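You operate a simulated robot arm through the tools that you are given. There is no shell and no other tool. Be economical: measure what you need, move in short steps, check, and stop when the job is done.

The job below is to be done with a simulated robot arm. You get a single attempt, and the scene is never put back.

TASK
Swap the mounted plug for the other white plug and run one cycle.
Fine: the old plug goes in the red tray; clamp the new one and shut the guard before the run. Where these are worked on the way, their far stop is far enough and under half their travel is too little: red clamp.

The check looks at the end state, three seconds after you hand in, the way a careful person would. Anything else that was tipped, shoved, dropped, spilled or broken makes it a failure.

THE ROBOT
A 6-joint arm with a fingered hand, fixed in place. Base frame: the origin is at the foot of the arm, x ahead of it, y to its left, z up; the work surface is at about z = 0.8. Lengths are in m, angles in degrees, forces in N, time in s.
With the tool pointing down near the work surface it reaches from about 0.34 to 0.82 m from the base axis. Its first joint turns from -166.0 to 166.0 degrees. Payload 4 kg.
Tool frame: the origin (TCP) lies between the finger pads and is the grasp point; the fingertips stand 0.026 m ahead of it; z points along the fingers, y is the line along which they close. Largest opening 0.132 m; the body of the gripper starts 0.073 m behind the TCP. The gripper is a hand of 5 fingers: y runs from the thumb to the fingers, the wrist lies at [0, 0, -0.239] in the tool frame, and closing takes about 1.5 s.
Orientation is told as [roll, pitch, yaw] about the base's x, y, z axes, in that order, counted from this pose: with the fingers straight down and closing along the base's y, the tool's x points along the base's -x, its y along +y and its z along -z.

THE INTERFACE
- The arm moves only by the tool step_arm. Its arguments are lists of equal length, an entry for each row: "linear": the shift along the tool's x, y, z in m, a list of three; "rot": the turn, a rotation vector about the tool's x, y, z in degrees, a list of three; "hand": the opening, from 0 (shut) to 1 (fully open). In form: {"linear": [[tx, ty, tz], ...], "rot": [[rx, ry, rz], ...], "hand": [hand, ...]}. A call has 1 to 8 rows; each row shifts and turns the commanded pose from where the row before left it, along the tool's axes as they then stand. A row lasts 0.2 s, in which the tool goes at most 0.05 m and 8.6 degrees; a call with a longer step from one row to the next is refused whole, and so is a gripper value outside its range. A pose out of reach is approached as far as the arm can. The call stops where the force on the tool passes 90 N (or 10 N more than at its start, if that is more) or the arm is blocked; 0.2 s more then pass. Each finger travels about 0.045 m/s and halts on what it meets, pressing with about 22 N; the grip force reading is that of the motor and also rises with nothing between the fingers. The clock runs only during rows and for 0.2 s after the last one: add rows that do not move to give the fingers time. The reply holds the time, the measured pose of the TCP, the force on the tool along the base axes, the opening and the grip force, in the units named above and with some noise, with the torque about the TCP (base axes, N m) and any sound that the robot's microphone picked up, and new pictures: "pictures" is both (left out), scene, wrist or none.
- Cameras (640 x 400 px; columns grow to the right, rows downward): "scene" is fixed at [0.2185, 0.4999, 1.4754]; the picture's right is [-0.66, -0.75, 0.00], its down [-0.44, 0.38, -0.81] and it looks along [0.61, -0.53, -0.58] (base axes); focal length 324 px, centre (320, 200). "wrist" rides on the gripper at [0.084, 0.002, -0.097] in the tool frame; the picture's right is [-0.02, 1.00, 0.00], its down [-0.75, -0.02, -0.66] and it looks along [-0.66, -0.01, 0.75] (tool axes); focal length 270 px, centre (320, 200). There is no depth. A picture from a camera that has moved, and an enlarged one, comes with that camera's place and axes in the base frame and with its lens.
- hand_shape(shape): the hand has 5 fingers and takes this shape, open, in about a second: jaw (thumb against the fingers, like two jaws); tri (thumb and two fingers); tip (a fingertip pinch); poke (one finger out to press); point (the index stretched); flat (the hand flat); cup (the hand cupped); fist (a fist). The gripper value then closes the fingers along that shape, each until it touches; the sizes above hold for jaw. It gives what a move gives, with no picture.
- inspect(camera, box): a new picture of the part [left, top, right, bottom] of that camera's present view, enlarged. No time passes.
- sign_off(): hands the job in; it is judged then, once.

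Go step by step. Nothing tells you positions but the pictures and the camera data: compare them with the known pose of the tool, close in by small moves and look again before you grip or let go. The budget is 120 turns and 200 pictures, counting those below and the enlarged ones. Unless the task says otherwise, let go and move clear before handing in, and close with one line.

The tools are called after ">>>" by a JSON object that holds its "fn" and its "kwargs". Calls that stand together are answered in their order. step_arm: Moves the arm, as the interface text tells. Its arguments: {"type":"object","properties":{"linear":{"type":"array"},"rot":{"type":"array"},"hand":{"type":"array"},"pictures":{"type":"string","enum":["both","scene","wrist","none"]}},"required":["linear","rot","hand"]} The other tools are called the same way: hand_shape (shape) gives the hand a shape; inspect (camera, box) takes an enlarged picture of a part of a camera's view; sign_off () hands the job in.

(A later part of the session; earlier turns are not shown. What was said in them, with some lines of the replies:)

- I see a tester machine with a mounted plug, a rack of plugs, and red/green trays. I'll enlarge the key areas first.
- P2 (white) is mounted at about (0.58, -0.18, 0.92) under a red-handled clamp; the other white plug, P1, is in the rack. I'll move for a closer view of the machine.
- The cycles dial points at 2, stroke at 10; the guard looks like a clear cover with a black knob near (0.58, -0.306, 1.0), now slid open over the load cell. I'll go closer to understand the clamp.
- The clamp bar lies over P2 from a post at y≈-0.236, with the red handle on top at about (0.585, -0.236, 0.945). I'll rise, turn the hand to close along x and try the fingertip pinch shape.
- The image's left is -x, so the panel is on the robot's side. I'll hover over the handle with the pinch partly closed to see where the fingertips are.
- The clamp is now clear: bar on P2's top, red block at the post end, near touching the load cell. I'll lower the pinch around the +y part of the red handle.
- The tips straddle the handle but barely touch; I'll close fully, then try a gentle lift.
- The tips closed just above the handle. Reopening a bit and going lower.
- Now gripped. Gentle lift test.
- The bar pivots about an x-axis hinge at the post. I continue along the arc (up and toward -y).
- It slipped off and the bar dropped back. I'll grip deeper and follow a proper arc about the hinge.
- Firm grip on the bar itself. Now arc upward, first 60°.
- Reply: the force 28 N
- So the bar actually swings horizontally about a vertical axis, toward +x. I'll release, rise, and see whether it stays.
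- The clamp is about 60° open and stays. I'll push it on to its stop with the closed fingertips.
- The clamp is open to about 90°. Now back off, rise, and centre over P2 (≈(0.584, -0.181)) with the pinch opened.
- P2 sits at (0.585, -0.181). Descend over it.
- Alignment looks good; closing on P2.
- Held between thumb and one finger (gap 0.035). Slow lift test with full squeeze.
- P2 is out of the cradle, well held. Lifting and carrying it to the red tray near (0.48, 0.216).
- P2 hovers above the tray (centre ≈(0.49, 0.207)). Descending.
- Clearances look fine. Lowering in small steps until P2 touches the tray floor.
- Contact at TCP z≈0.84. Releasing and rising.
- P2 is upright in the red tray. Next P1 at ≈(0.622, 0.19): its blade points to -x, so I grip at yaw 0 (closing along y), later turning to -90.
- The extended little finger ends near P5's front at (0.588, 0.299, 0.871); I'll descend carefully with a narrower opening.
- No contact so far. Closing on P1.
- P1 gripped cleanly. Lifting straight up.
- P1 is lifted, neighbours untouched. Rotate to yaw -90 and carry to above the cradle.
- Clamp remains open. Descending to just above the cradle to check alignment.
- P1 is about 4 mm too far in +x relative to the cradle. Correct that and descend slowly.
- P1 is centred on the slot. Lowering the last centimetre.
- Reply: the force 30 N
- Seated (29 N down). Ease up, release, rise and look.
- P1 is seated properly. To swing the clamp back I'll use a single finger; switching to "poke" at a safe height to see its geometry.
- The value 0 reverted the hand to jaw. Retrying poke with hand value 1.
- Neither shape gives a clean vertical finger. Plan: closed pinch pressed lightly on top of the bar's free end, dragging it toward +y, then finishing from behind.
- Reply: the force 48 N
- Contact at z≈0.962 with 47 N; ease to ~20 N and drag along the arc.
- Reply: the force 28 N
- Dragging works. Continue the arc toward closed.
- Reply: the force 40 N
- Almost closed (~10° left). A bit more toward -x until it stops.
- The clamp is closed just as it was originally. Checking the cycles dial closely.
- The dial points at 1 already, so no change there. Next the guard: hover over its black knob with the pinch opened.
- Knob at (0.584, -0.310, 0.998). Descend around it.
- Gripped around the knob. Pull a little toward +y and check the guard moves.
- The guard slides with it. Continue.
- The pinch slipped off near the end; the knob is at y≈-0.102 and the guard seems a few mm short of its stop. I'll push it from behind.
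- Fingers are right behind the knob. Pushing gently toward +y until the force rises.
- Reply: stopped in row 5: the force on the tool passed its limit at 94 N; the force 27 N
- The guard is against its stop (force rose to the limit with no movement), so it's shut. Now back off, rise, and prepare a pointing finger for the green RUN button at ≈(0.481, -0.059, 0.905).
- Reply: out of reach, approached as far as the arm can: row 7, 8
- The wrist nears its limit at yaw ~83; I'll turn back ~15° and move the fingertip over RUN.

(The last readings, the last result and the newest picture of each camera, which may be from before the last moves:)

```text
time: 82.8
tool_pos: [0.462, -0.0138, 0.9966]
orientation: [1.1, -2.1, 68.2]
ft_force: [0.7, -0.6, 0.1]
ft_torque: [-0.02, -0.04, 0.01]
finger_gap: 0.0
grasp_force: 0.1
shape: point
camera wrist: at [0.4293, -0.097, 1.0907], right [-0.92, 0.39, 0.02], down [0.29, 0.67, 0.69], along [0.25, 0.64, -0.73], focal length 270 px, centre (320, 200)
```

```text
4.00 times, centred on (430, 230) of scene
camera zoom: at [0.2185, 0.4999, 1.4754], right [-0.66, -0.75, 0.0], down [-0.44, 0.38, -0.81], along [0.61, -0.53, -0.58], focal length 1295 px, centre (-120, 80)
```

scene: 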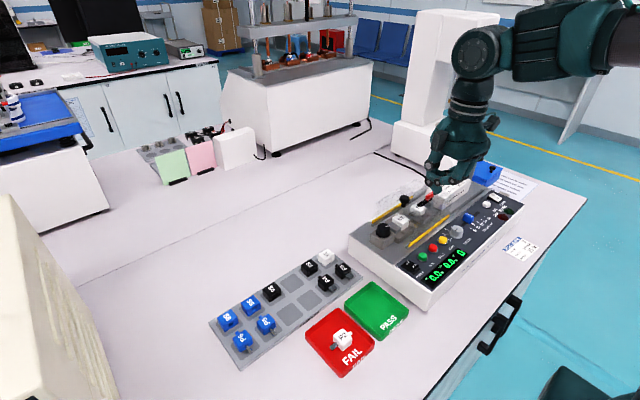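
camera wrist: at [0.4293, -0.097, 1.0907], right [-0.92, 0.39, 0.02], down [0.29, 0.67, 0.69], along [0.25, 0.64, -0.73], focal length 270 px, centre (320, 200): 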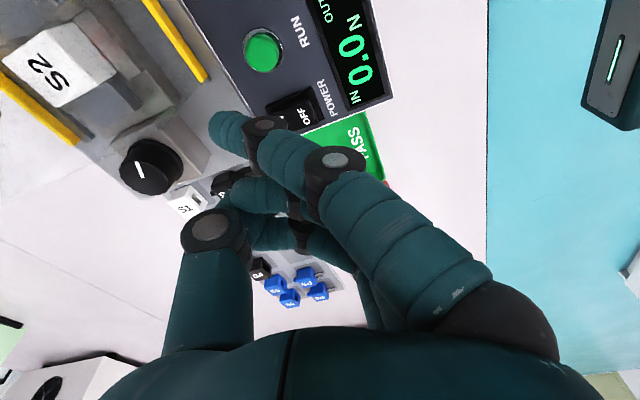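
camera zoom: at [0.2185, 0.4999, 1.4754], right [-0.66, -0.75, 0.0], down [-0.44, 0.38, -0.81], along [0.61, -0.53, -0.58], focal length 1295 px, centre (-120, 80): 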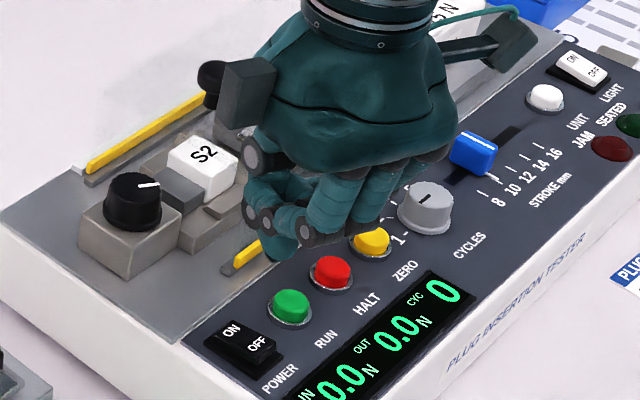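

>>> {"fn": "inspect", "kwargs": {"camera": "scene", "box": [400, 200, 450, 250]}}

>>> {"fn": "inspect", "kwargs": {"camera": "wrist", "box": [160, 20, 400, 260]}}

```text
8.00 times, centred on (425, 225) of scene
camera zoom: at [0.2185, 0.4999, 1.4754], right [-0.66, -0.75, 0.0], down [-0.44, 0.38, -0.81], along [0.61, -0.53, -0.58], focal length 2590 px, centre (-520, 0)
```

zoom: 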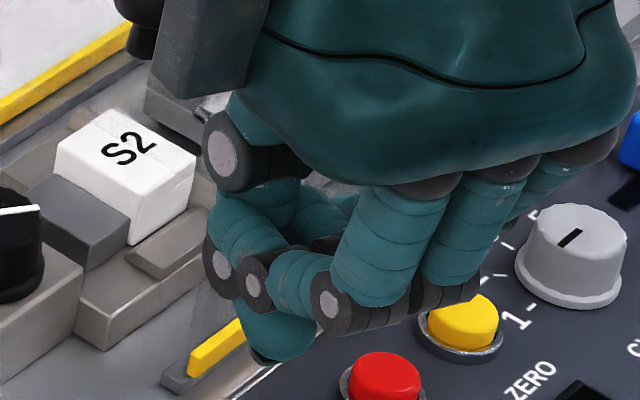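

```text
1.67 times, centred on (280, 140) of wrist
camera zoom: at [0.4293, -0.097, 1.0907], right [-0.92, 0.39, 0.02], down [0.29, 0.67, 0.69], along [0.25, 0.64, -0.73], focal length 450 px, centre (387, 300)
```

zoom: 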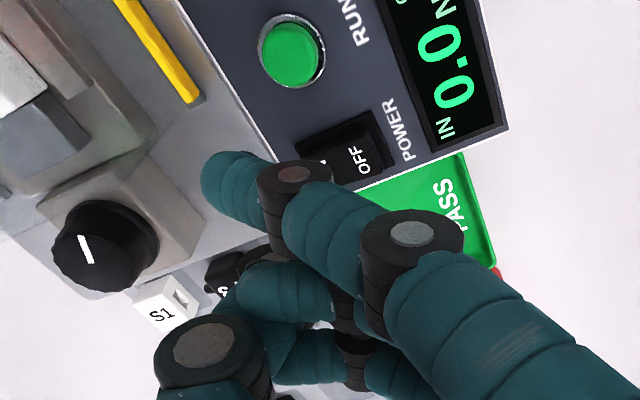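

In "point", the thumb tip hangs lower than the index, so that risks the POWER switch. "Poke" had a single lowest tip (~42 mm below the TCP), so I'll use that at yaw 0.

>>> {"fn": "step_arm", "kwargs": {"linear": [[0, 0, -0.04], [0, 0, -0.04], [0, 0, -0.02], [0, 0, 0], [0, 0, 0], [0, 0, 0], [0, 0, 0], [0, 0, 0]], "rot": [[0, 0, 8.5], [0, 0, 8.5], [0, 0, 8.5], [0, 0, 8.5], [0, 0, 8.5], [0, 0, 8.5], [0, 0, 8.5], [0, 0, 8.5]], "hand": [1, 1, 1, 1, 1, 1, 1, 1], "pictures": "none"}}

>>> {"fn": "hand_shape", "kwargs": {"shape": "poke"}}

>>> {"fn": "step_arm", "kwargs": {"linear": [[0, -0.025, 0.01], [0, -0.025, 0.02]], "rot": [[0, 0, 0], [0, 0, 0]], "hand": [1, 1], "pictures": "wrist"}}

>>> {"fn": "inspect", "kwargs": {"camera": "scene", "box": [370, 130, 510, 290]}}

```text
time: 84.6
tool_pos: [0.4606, -0.0173, 1.1002]
orientation: [2.4, 0.2, 0.2]
ft_force: [0.6, 0.6, 0.7]
ft_torque: [0.01, -0.01, 0.03]
finger_gap: 0.0
grasp_force: 0.0
shape: point
```

```text
time: 85.5
tool_pos: [0.4596, -0.0178, 1.1006]
orientation: [2.3, 0.1, 0.4]
ft_force: [0.1, -0.7, 0.3]
ft_torque: [0.0, 0.0, 0.02]
finger_gap: 0.0
grasp_force: 0.1
shape: poke
```

```text
time: 86.1
tool_pos: [0.4618, -0.066, 1.0692]
orientation: [2.4, 0.1, 0.3]
ft_force: [-0.2, -0.4, -0.5]
ft_torque: [-0.03, 0.0, -0.01]
finger_gap: 0.0001
grasp_force: 0.0
shape: poke
camera wrist: at [0.3764, -0.0705, 1.1673], right [0.01, 1.0, 0.04], down [0.75, -0.04, 0.66], along [0.66, 0.02, -0.75], focal length 270 px, centre (320, 200)
```

wrist: 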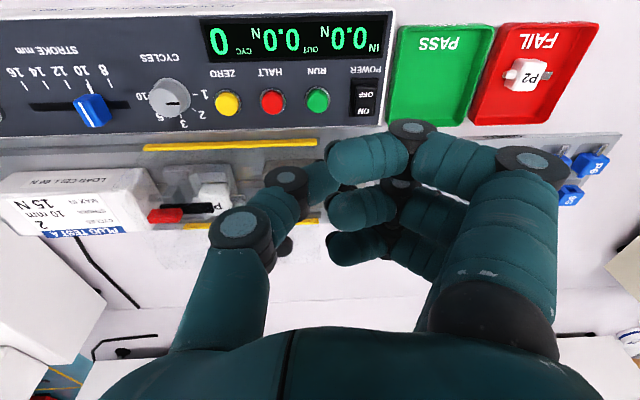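

```text
2.50 times, centred on (440, 210) of scene
camera zoom: at [0.2185, 0.4999, 1.4754], right [-0.66, -0.75, 0.0], down [-0.44, 0.38, -0.81], along [0.61, -0.53, -0.58], focal length 810 px, centre (20, 175)
```

zoom: 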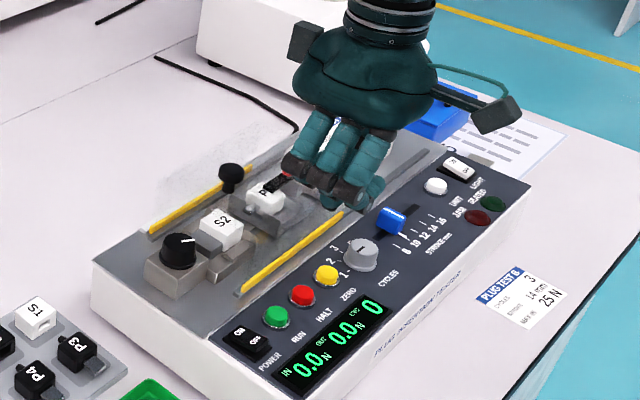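

The poke tip is essentially ~13 mm below the TCP. Moving it above RUN at (0.478, -0.061), with a slight roll lifting the other fingers.

>>> {"fn": "step_arm", "kwargs": {"linear": [[-0.015, 0.003, 0.03], [0, 0, 0.035], [0, 0, 0.035]], "rot": [[-4, 0, 0], [-4, 0, 0], [0, 0, 0]], "hand": [1, 1, 1], "pictures": "wrist"}}

>>> {"fn": "inspect", "kwargs": {"camera": "scene", "box": [380, 190, 480, 290]}}

```text
time: 86.9
tool_pos: [0.4738, -0.051, 0.9698]
orientation: [10.5, -0.1, 0.4]
ft_force: [0.5, 0.2, -0.3]
ft_torque: [0.0, 0.03, 0.01]
finger_gap: 0.0
grasp_force: 0.1
shape: poke
camera wrist: at [0.3907, -0.0685, 1.0665], right [0.02, 0.98, 0.18], down [0.75, -0.13, 0.64], along [0.66, 0.13, -0.74], focal length 270 px, centre (320, 200)
```

wrist: 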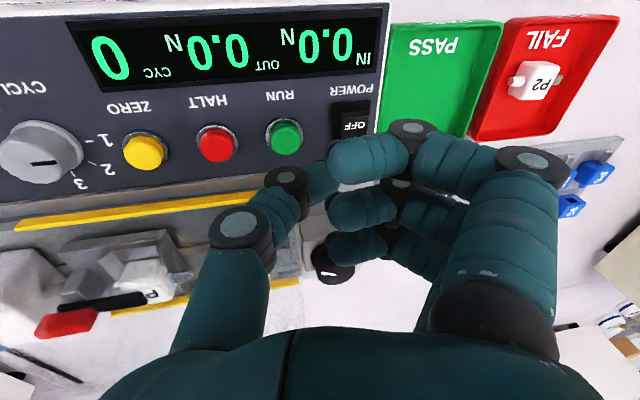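

```text
4.00 times, centred on (430, 240) of scene
camera zoom: at [0.2185, 0.4999, 1.4754], right [-0.66, -0.75, 0.0], down [-0.44, 0.38, -0.81], along [0.61, -0.53, -0.58], focal length 1295 px, centre (-120, 40)
```

zoom: 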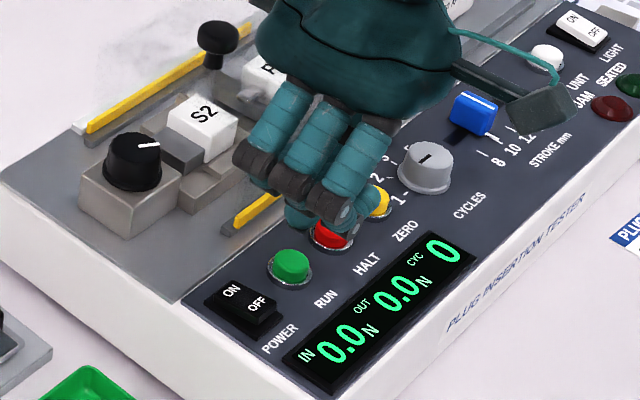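

>>> {"fn": "step_arm", "kwargs": {"linear": [[0.003, -0.02, 0.012], [0, 0, 0.015]], "rot": [[0, 0, 0], [0, 0, 0]], "hand": [1, 1], "pictures": "wrist"}}

>>> {"fn": "inspect", "kwargs": {"camera": "scene", "box": [390, 210, 460, 280]}}

```text
time: 87.5
tool_pos: [0.4716, -0.0671, 0.9377]
orientation: [10.4, 0.1, 0.3]
ft_force: [0.2, 0.4, -0.3]
ft_torque: [-0.01, -0.02, -0.01]
finger_gap: 0.0002
grasp_force: 0.0
shape: poke
camera wrist: at [0.3882, -0.0843, 1.0341], right [0.01, 0.98, 0.18], down [0.75, -0.13, 0.64], along [0.66, 0.13, -0.74], focal length 270 px, centre (320, 200)
```

wrist: 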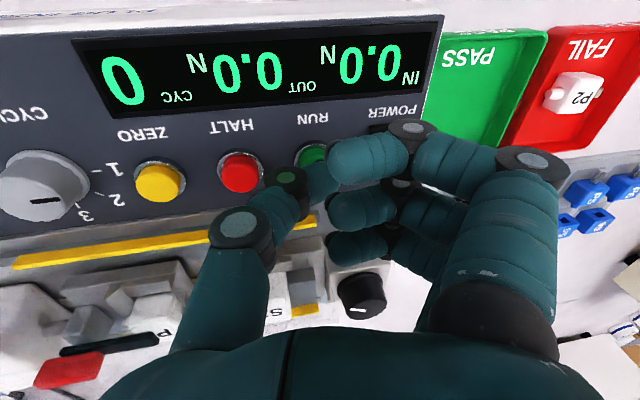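

```text
5.71 times, centred on (425, 245) of scene
camera zoom: at [0.2185, 0.4999, 1.4754], right [-0.66, -0.75, 0.0], down [-0.44, 0.38, -0.81], along [0.61, -0.53, -0.58], focal length 1850 px, centre (-280, -57)
```

zoom: 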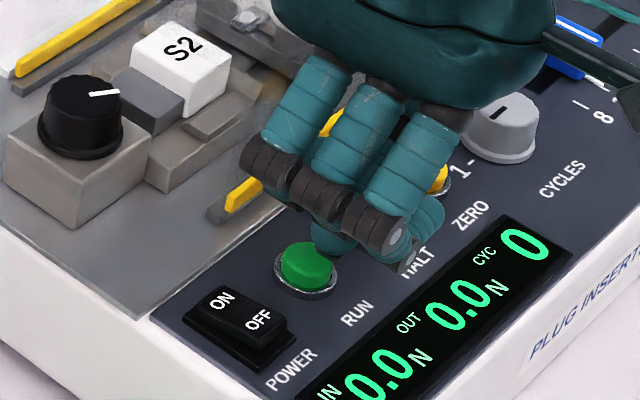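

The tip is over RUN within a few mm. Pressing straight down in small steps.

>>> {"fn": "step_arm", "kwargs": {"linear": [[0.003, -0.0015, 0.008], [0, -0.001, 0.005]], "rot": [[0, 0, 0], [0, 0, 0]], "hand": [1, 1], "pictures": "wrist"}}

>>> {"fn": "inspect", "kwargs": {"camera": "scene", "box": [390, 210, 460, 280]}}

```text
time: 88.1
tool_pos: [0.4689, -0.0676, 0.9246]
orientation: [10.5, 0.1, 0.3]
ft_force: [-0.1, -1.1, 2.2]
ft_torque: [0.03, 0.01, -0.02]
finger_gap: 0.0
grasp_force: 0.1
shape: poke
heard: click
camera wrist: at [0.3843, -0.0843, 1.0216], right [0.02, 0.98, 0.18], down [0.75, -0.13, 0.64], along [0.66, 0.13, -0.74], focal length 270 px, centre (320, 200)
```

wrist: 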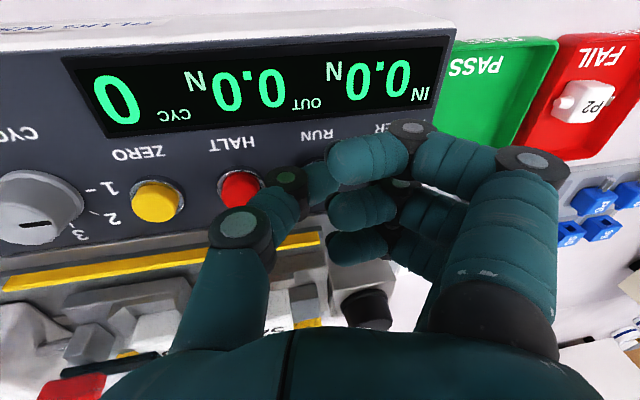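

```text
5.71 times, centred on (425, 245) of scene
camera zoom: at [0.2185, 0.4999, 1.4754], right [-0.66, -0.75, 0.0], down [-0.44, 0.38, -0.81], along [0.61, -0.53, -0.58], focal length 1850 px, centre (-280, -57)
```

zoom: 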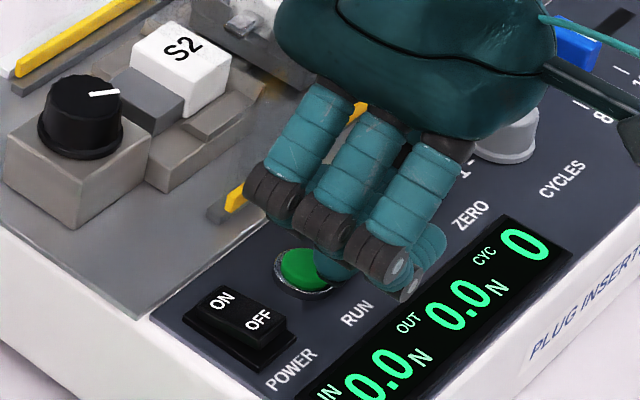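

A click: RUN was pressed. Rising away and watching the run.

>>> {"fn": "step_arm", "kwargs": {"linear": [[0, 0, -0.03], [0, 0, -0.04], [0.03, 0, -0.03], [0.03, 0, -0.03], [0, 0, 0], [0, 0, 0], [0, 0, 0], [0, 0, 0]], "rot": [[0, 0, 0], [0, 0, 0], [0, 0, 0], [0, 0, 0], [0, 0, 0], [0, 0, 0], [0, 0, 0], [0, 0, 0]], "hand": [1, 1, 1, 1, 1, 1, 1, 1], "pictures": "scene"}}

>>> {"fn": "inspect", "kwargs": {"camera": "scene", "box": [350, 160, 530, 310]}}

```text
time: 89.9
tool_pos: [0.4084, -0.0947, 1.0552]
orientation: [10.4, 0.1, 0.2]
ft_force: [-0.4, -0.2, -0.8]
ft_torque: [-0.01, 0.03, 0.01]
finger_gap: 0.0
grasp_force: 0.1
shape: poke
```

scene: 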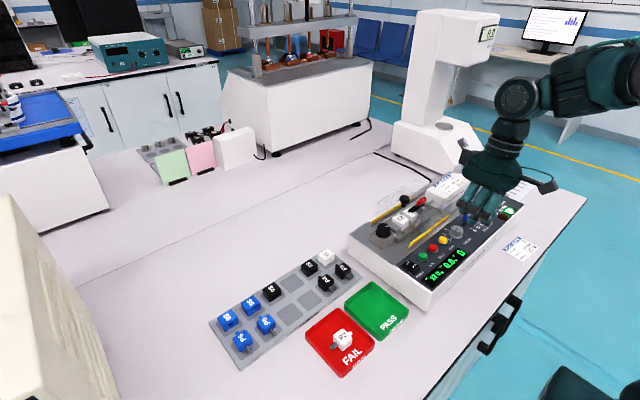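

```text
2.67 times, centred on (440, 235) of scene
camera zoom: at [0.2185, 0.4999, 1.4754], right [-0.66, -0.75, 0.0], down [-0.44, 0.38, -0.81], along [0.61, -0.53, -0.58], focal length 864 px, centre (0, 107)
```

zoom: 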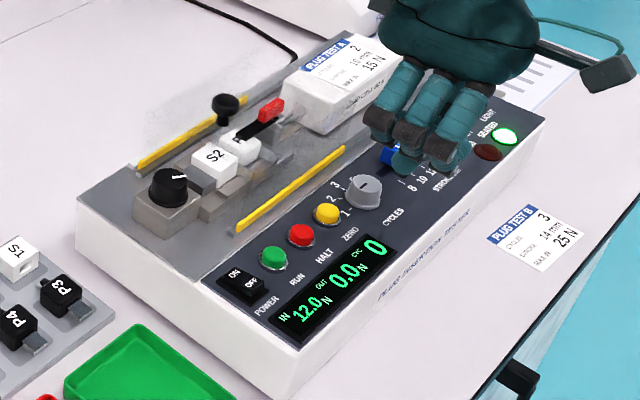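

The run is under way (IN 12.0 N, SEATED lit). Waiting for it to finish.

>>> {"fn": "step_arm", "kwargs": {"linear": [[0, 0, 0], [0, 0, 0], [0, 0, 0], [0, 0, 0], [0, 0, 0], [0, 0, 0], [0, 0, 0], [0, 0, 0]], "rot": [[0, 0, 0], [0, 0, 0], [0, 0, 0], [0, 0, 0], [0, 0, 0], [0, 0, 0], [0, 0, 0], [0, 0, 0]], "hand": [1, 1, 1, 1, 1, 1, 1, 1], "pictures": "none"}}

>>> {"fn": "step_arm", "kwargs": {"linear": [[0, 0, -0.03], [0, 0, -0.03], [0, 0, 0], [0, 0, 0], [0, 0, 0], [0, 0, 0], [0, 0, 0], [0, 0, 0]], "rot": [[0, 0, 0], [0, 0, 0], [0, 0, 0], [0, 0, 0], [0, 0, 0], [0, 0, 0], [0, 0, 0], [0, 0, 0]], "hand": [1, 1, 1, 1, 1, 1, 1, 1], "pictures": "scene"}}

>>> {"fn": "inspect", "kwargs": {"camera": "scene", "box": [350, 160, 530, 310]}}

```text
time: 91.7
tool_pos: [0.4085, -0.0948, 1.0534]
orientation: [10.3, 0.2, 0.3]
ft_force: [0.1, -1.0, 0.2]
ft_torque: [0.0, 0.05, -0.01]
finger_gap: 0.0001
grasp_force: 0.1
shape: poke
```

```text
time: 93.5
tool_pos: [0.4115, -0.1033, 1.1116]
orientation: [10.4, 0.1, 0.4]
ft_force: [0.7, 0.1, 0.2]
ft_torque: [-0.03, -0.01, 0.04]
finger_gap: 0.0001
grasp_force: 0.1
shape: poke
```

scene: 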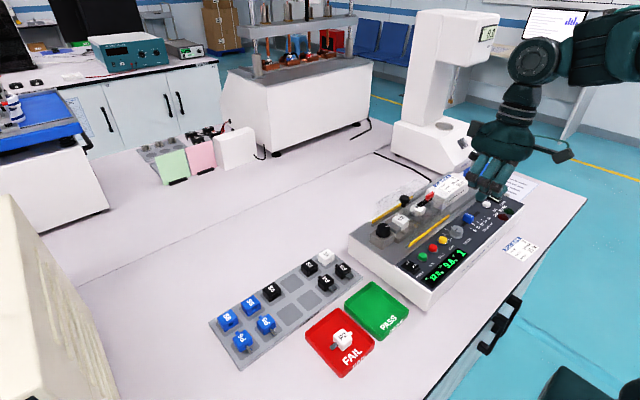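

```text
2.67 times, centred on (440, 235) of scene
camera zoom: at [0.2185, 0.4999, 1.4754], right [-0.66, -0.75, 0.0], down [-0.44, 0.38, -0.81], along [0.61, -0.53, -0.58], focal length 864 px, centre (0, 107)
```

zoom: 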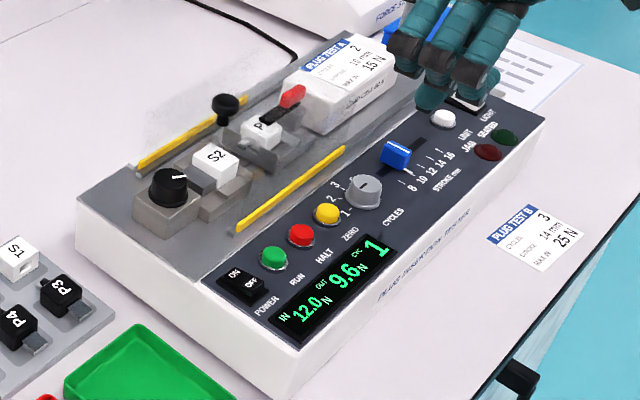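

The counter reads 1 with the carriage home. One last short wait to confirm it has stopped.

>>> {"fn": "step_arm", "kwargs": {"linear": [[0, 0, 0], [0, 0, 0], [0, 0, 0], [0, 0, 0], [0, 0, 0], [0, 0, 0], [0, 0, 0], [0, 0, 0]], "rot": [[0, 0, 0], [0, 0, 0], [0, 0, 0], [0, 0, 0], [0, 0, 0], [0, 0, 0], [0, 0, 0], [0, 0, 0]], "hand": [1, 1, 1, 1, 1, 1, 1, 1], "pictures": "none"}}

>>> {"fn": "inspect", "kwargs": {"camera": "scene", "box": [350, 160, 530, 310]}}

```text
time: 95.3
tool_pos: [0.4114, -0.1028, 1.1133]
orientation: [10.4, 0.0, 0.3]
ft_force: [0.2, -0.3, 0.0]
ft_torque: [0.07, 0.02, -0.01]
finger_gap: 0.0
grasp_force: 0.1
shape: poke
```

```text
2.67 times, centred on (440, 235) of scene
camera zoom: at [0.2185, 0.4999, 1.4754], right [-0.66, -0.75, 0.0], down [-0.44, 0.38, -0.81], along [0.61, -0.53, -0.58], focal length 864 px, centre (0, 107)
```

zoom: 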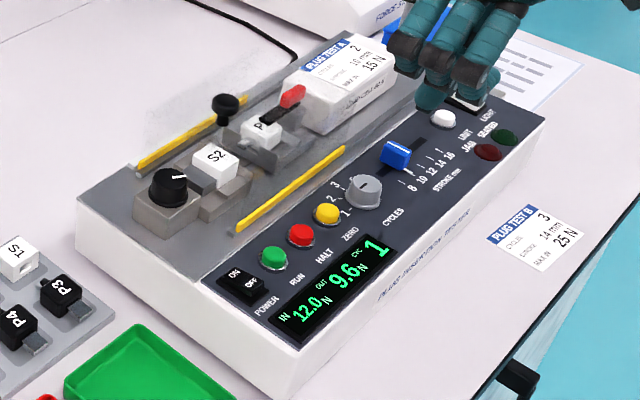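

The machine has stopped at one cycle, P1 is clamped under the shut guard, P2 is in the red tray, and the hand is clear. Handing in.

>>> {"fn": "sign_off", "kwargs": {}}

```text
The job is handed in.
```

The swap is done: P1 is mounted and clamped under the shut guard, P2 is in the red tray, and the tester ran one cycle (counter 1, IN 12.0 N, OUT 9.6 N).
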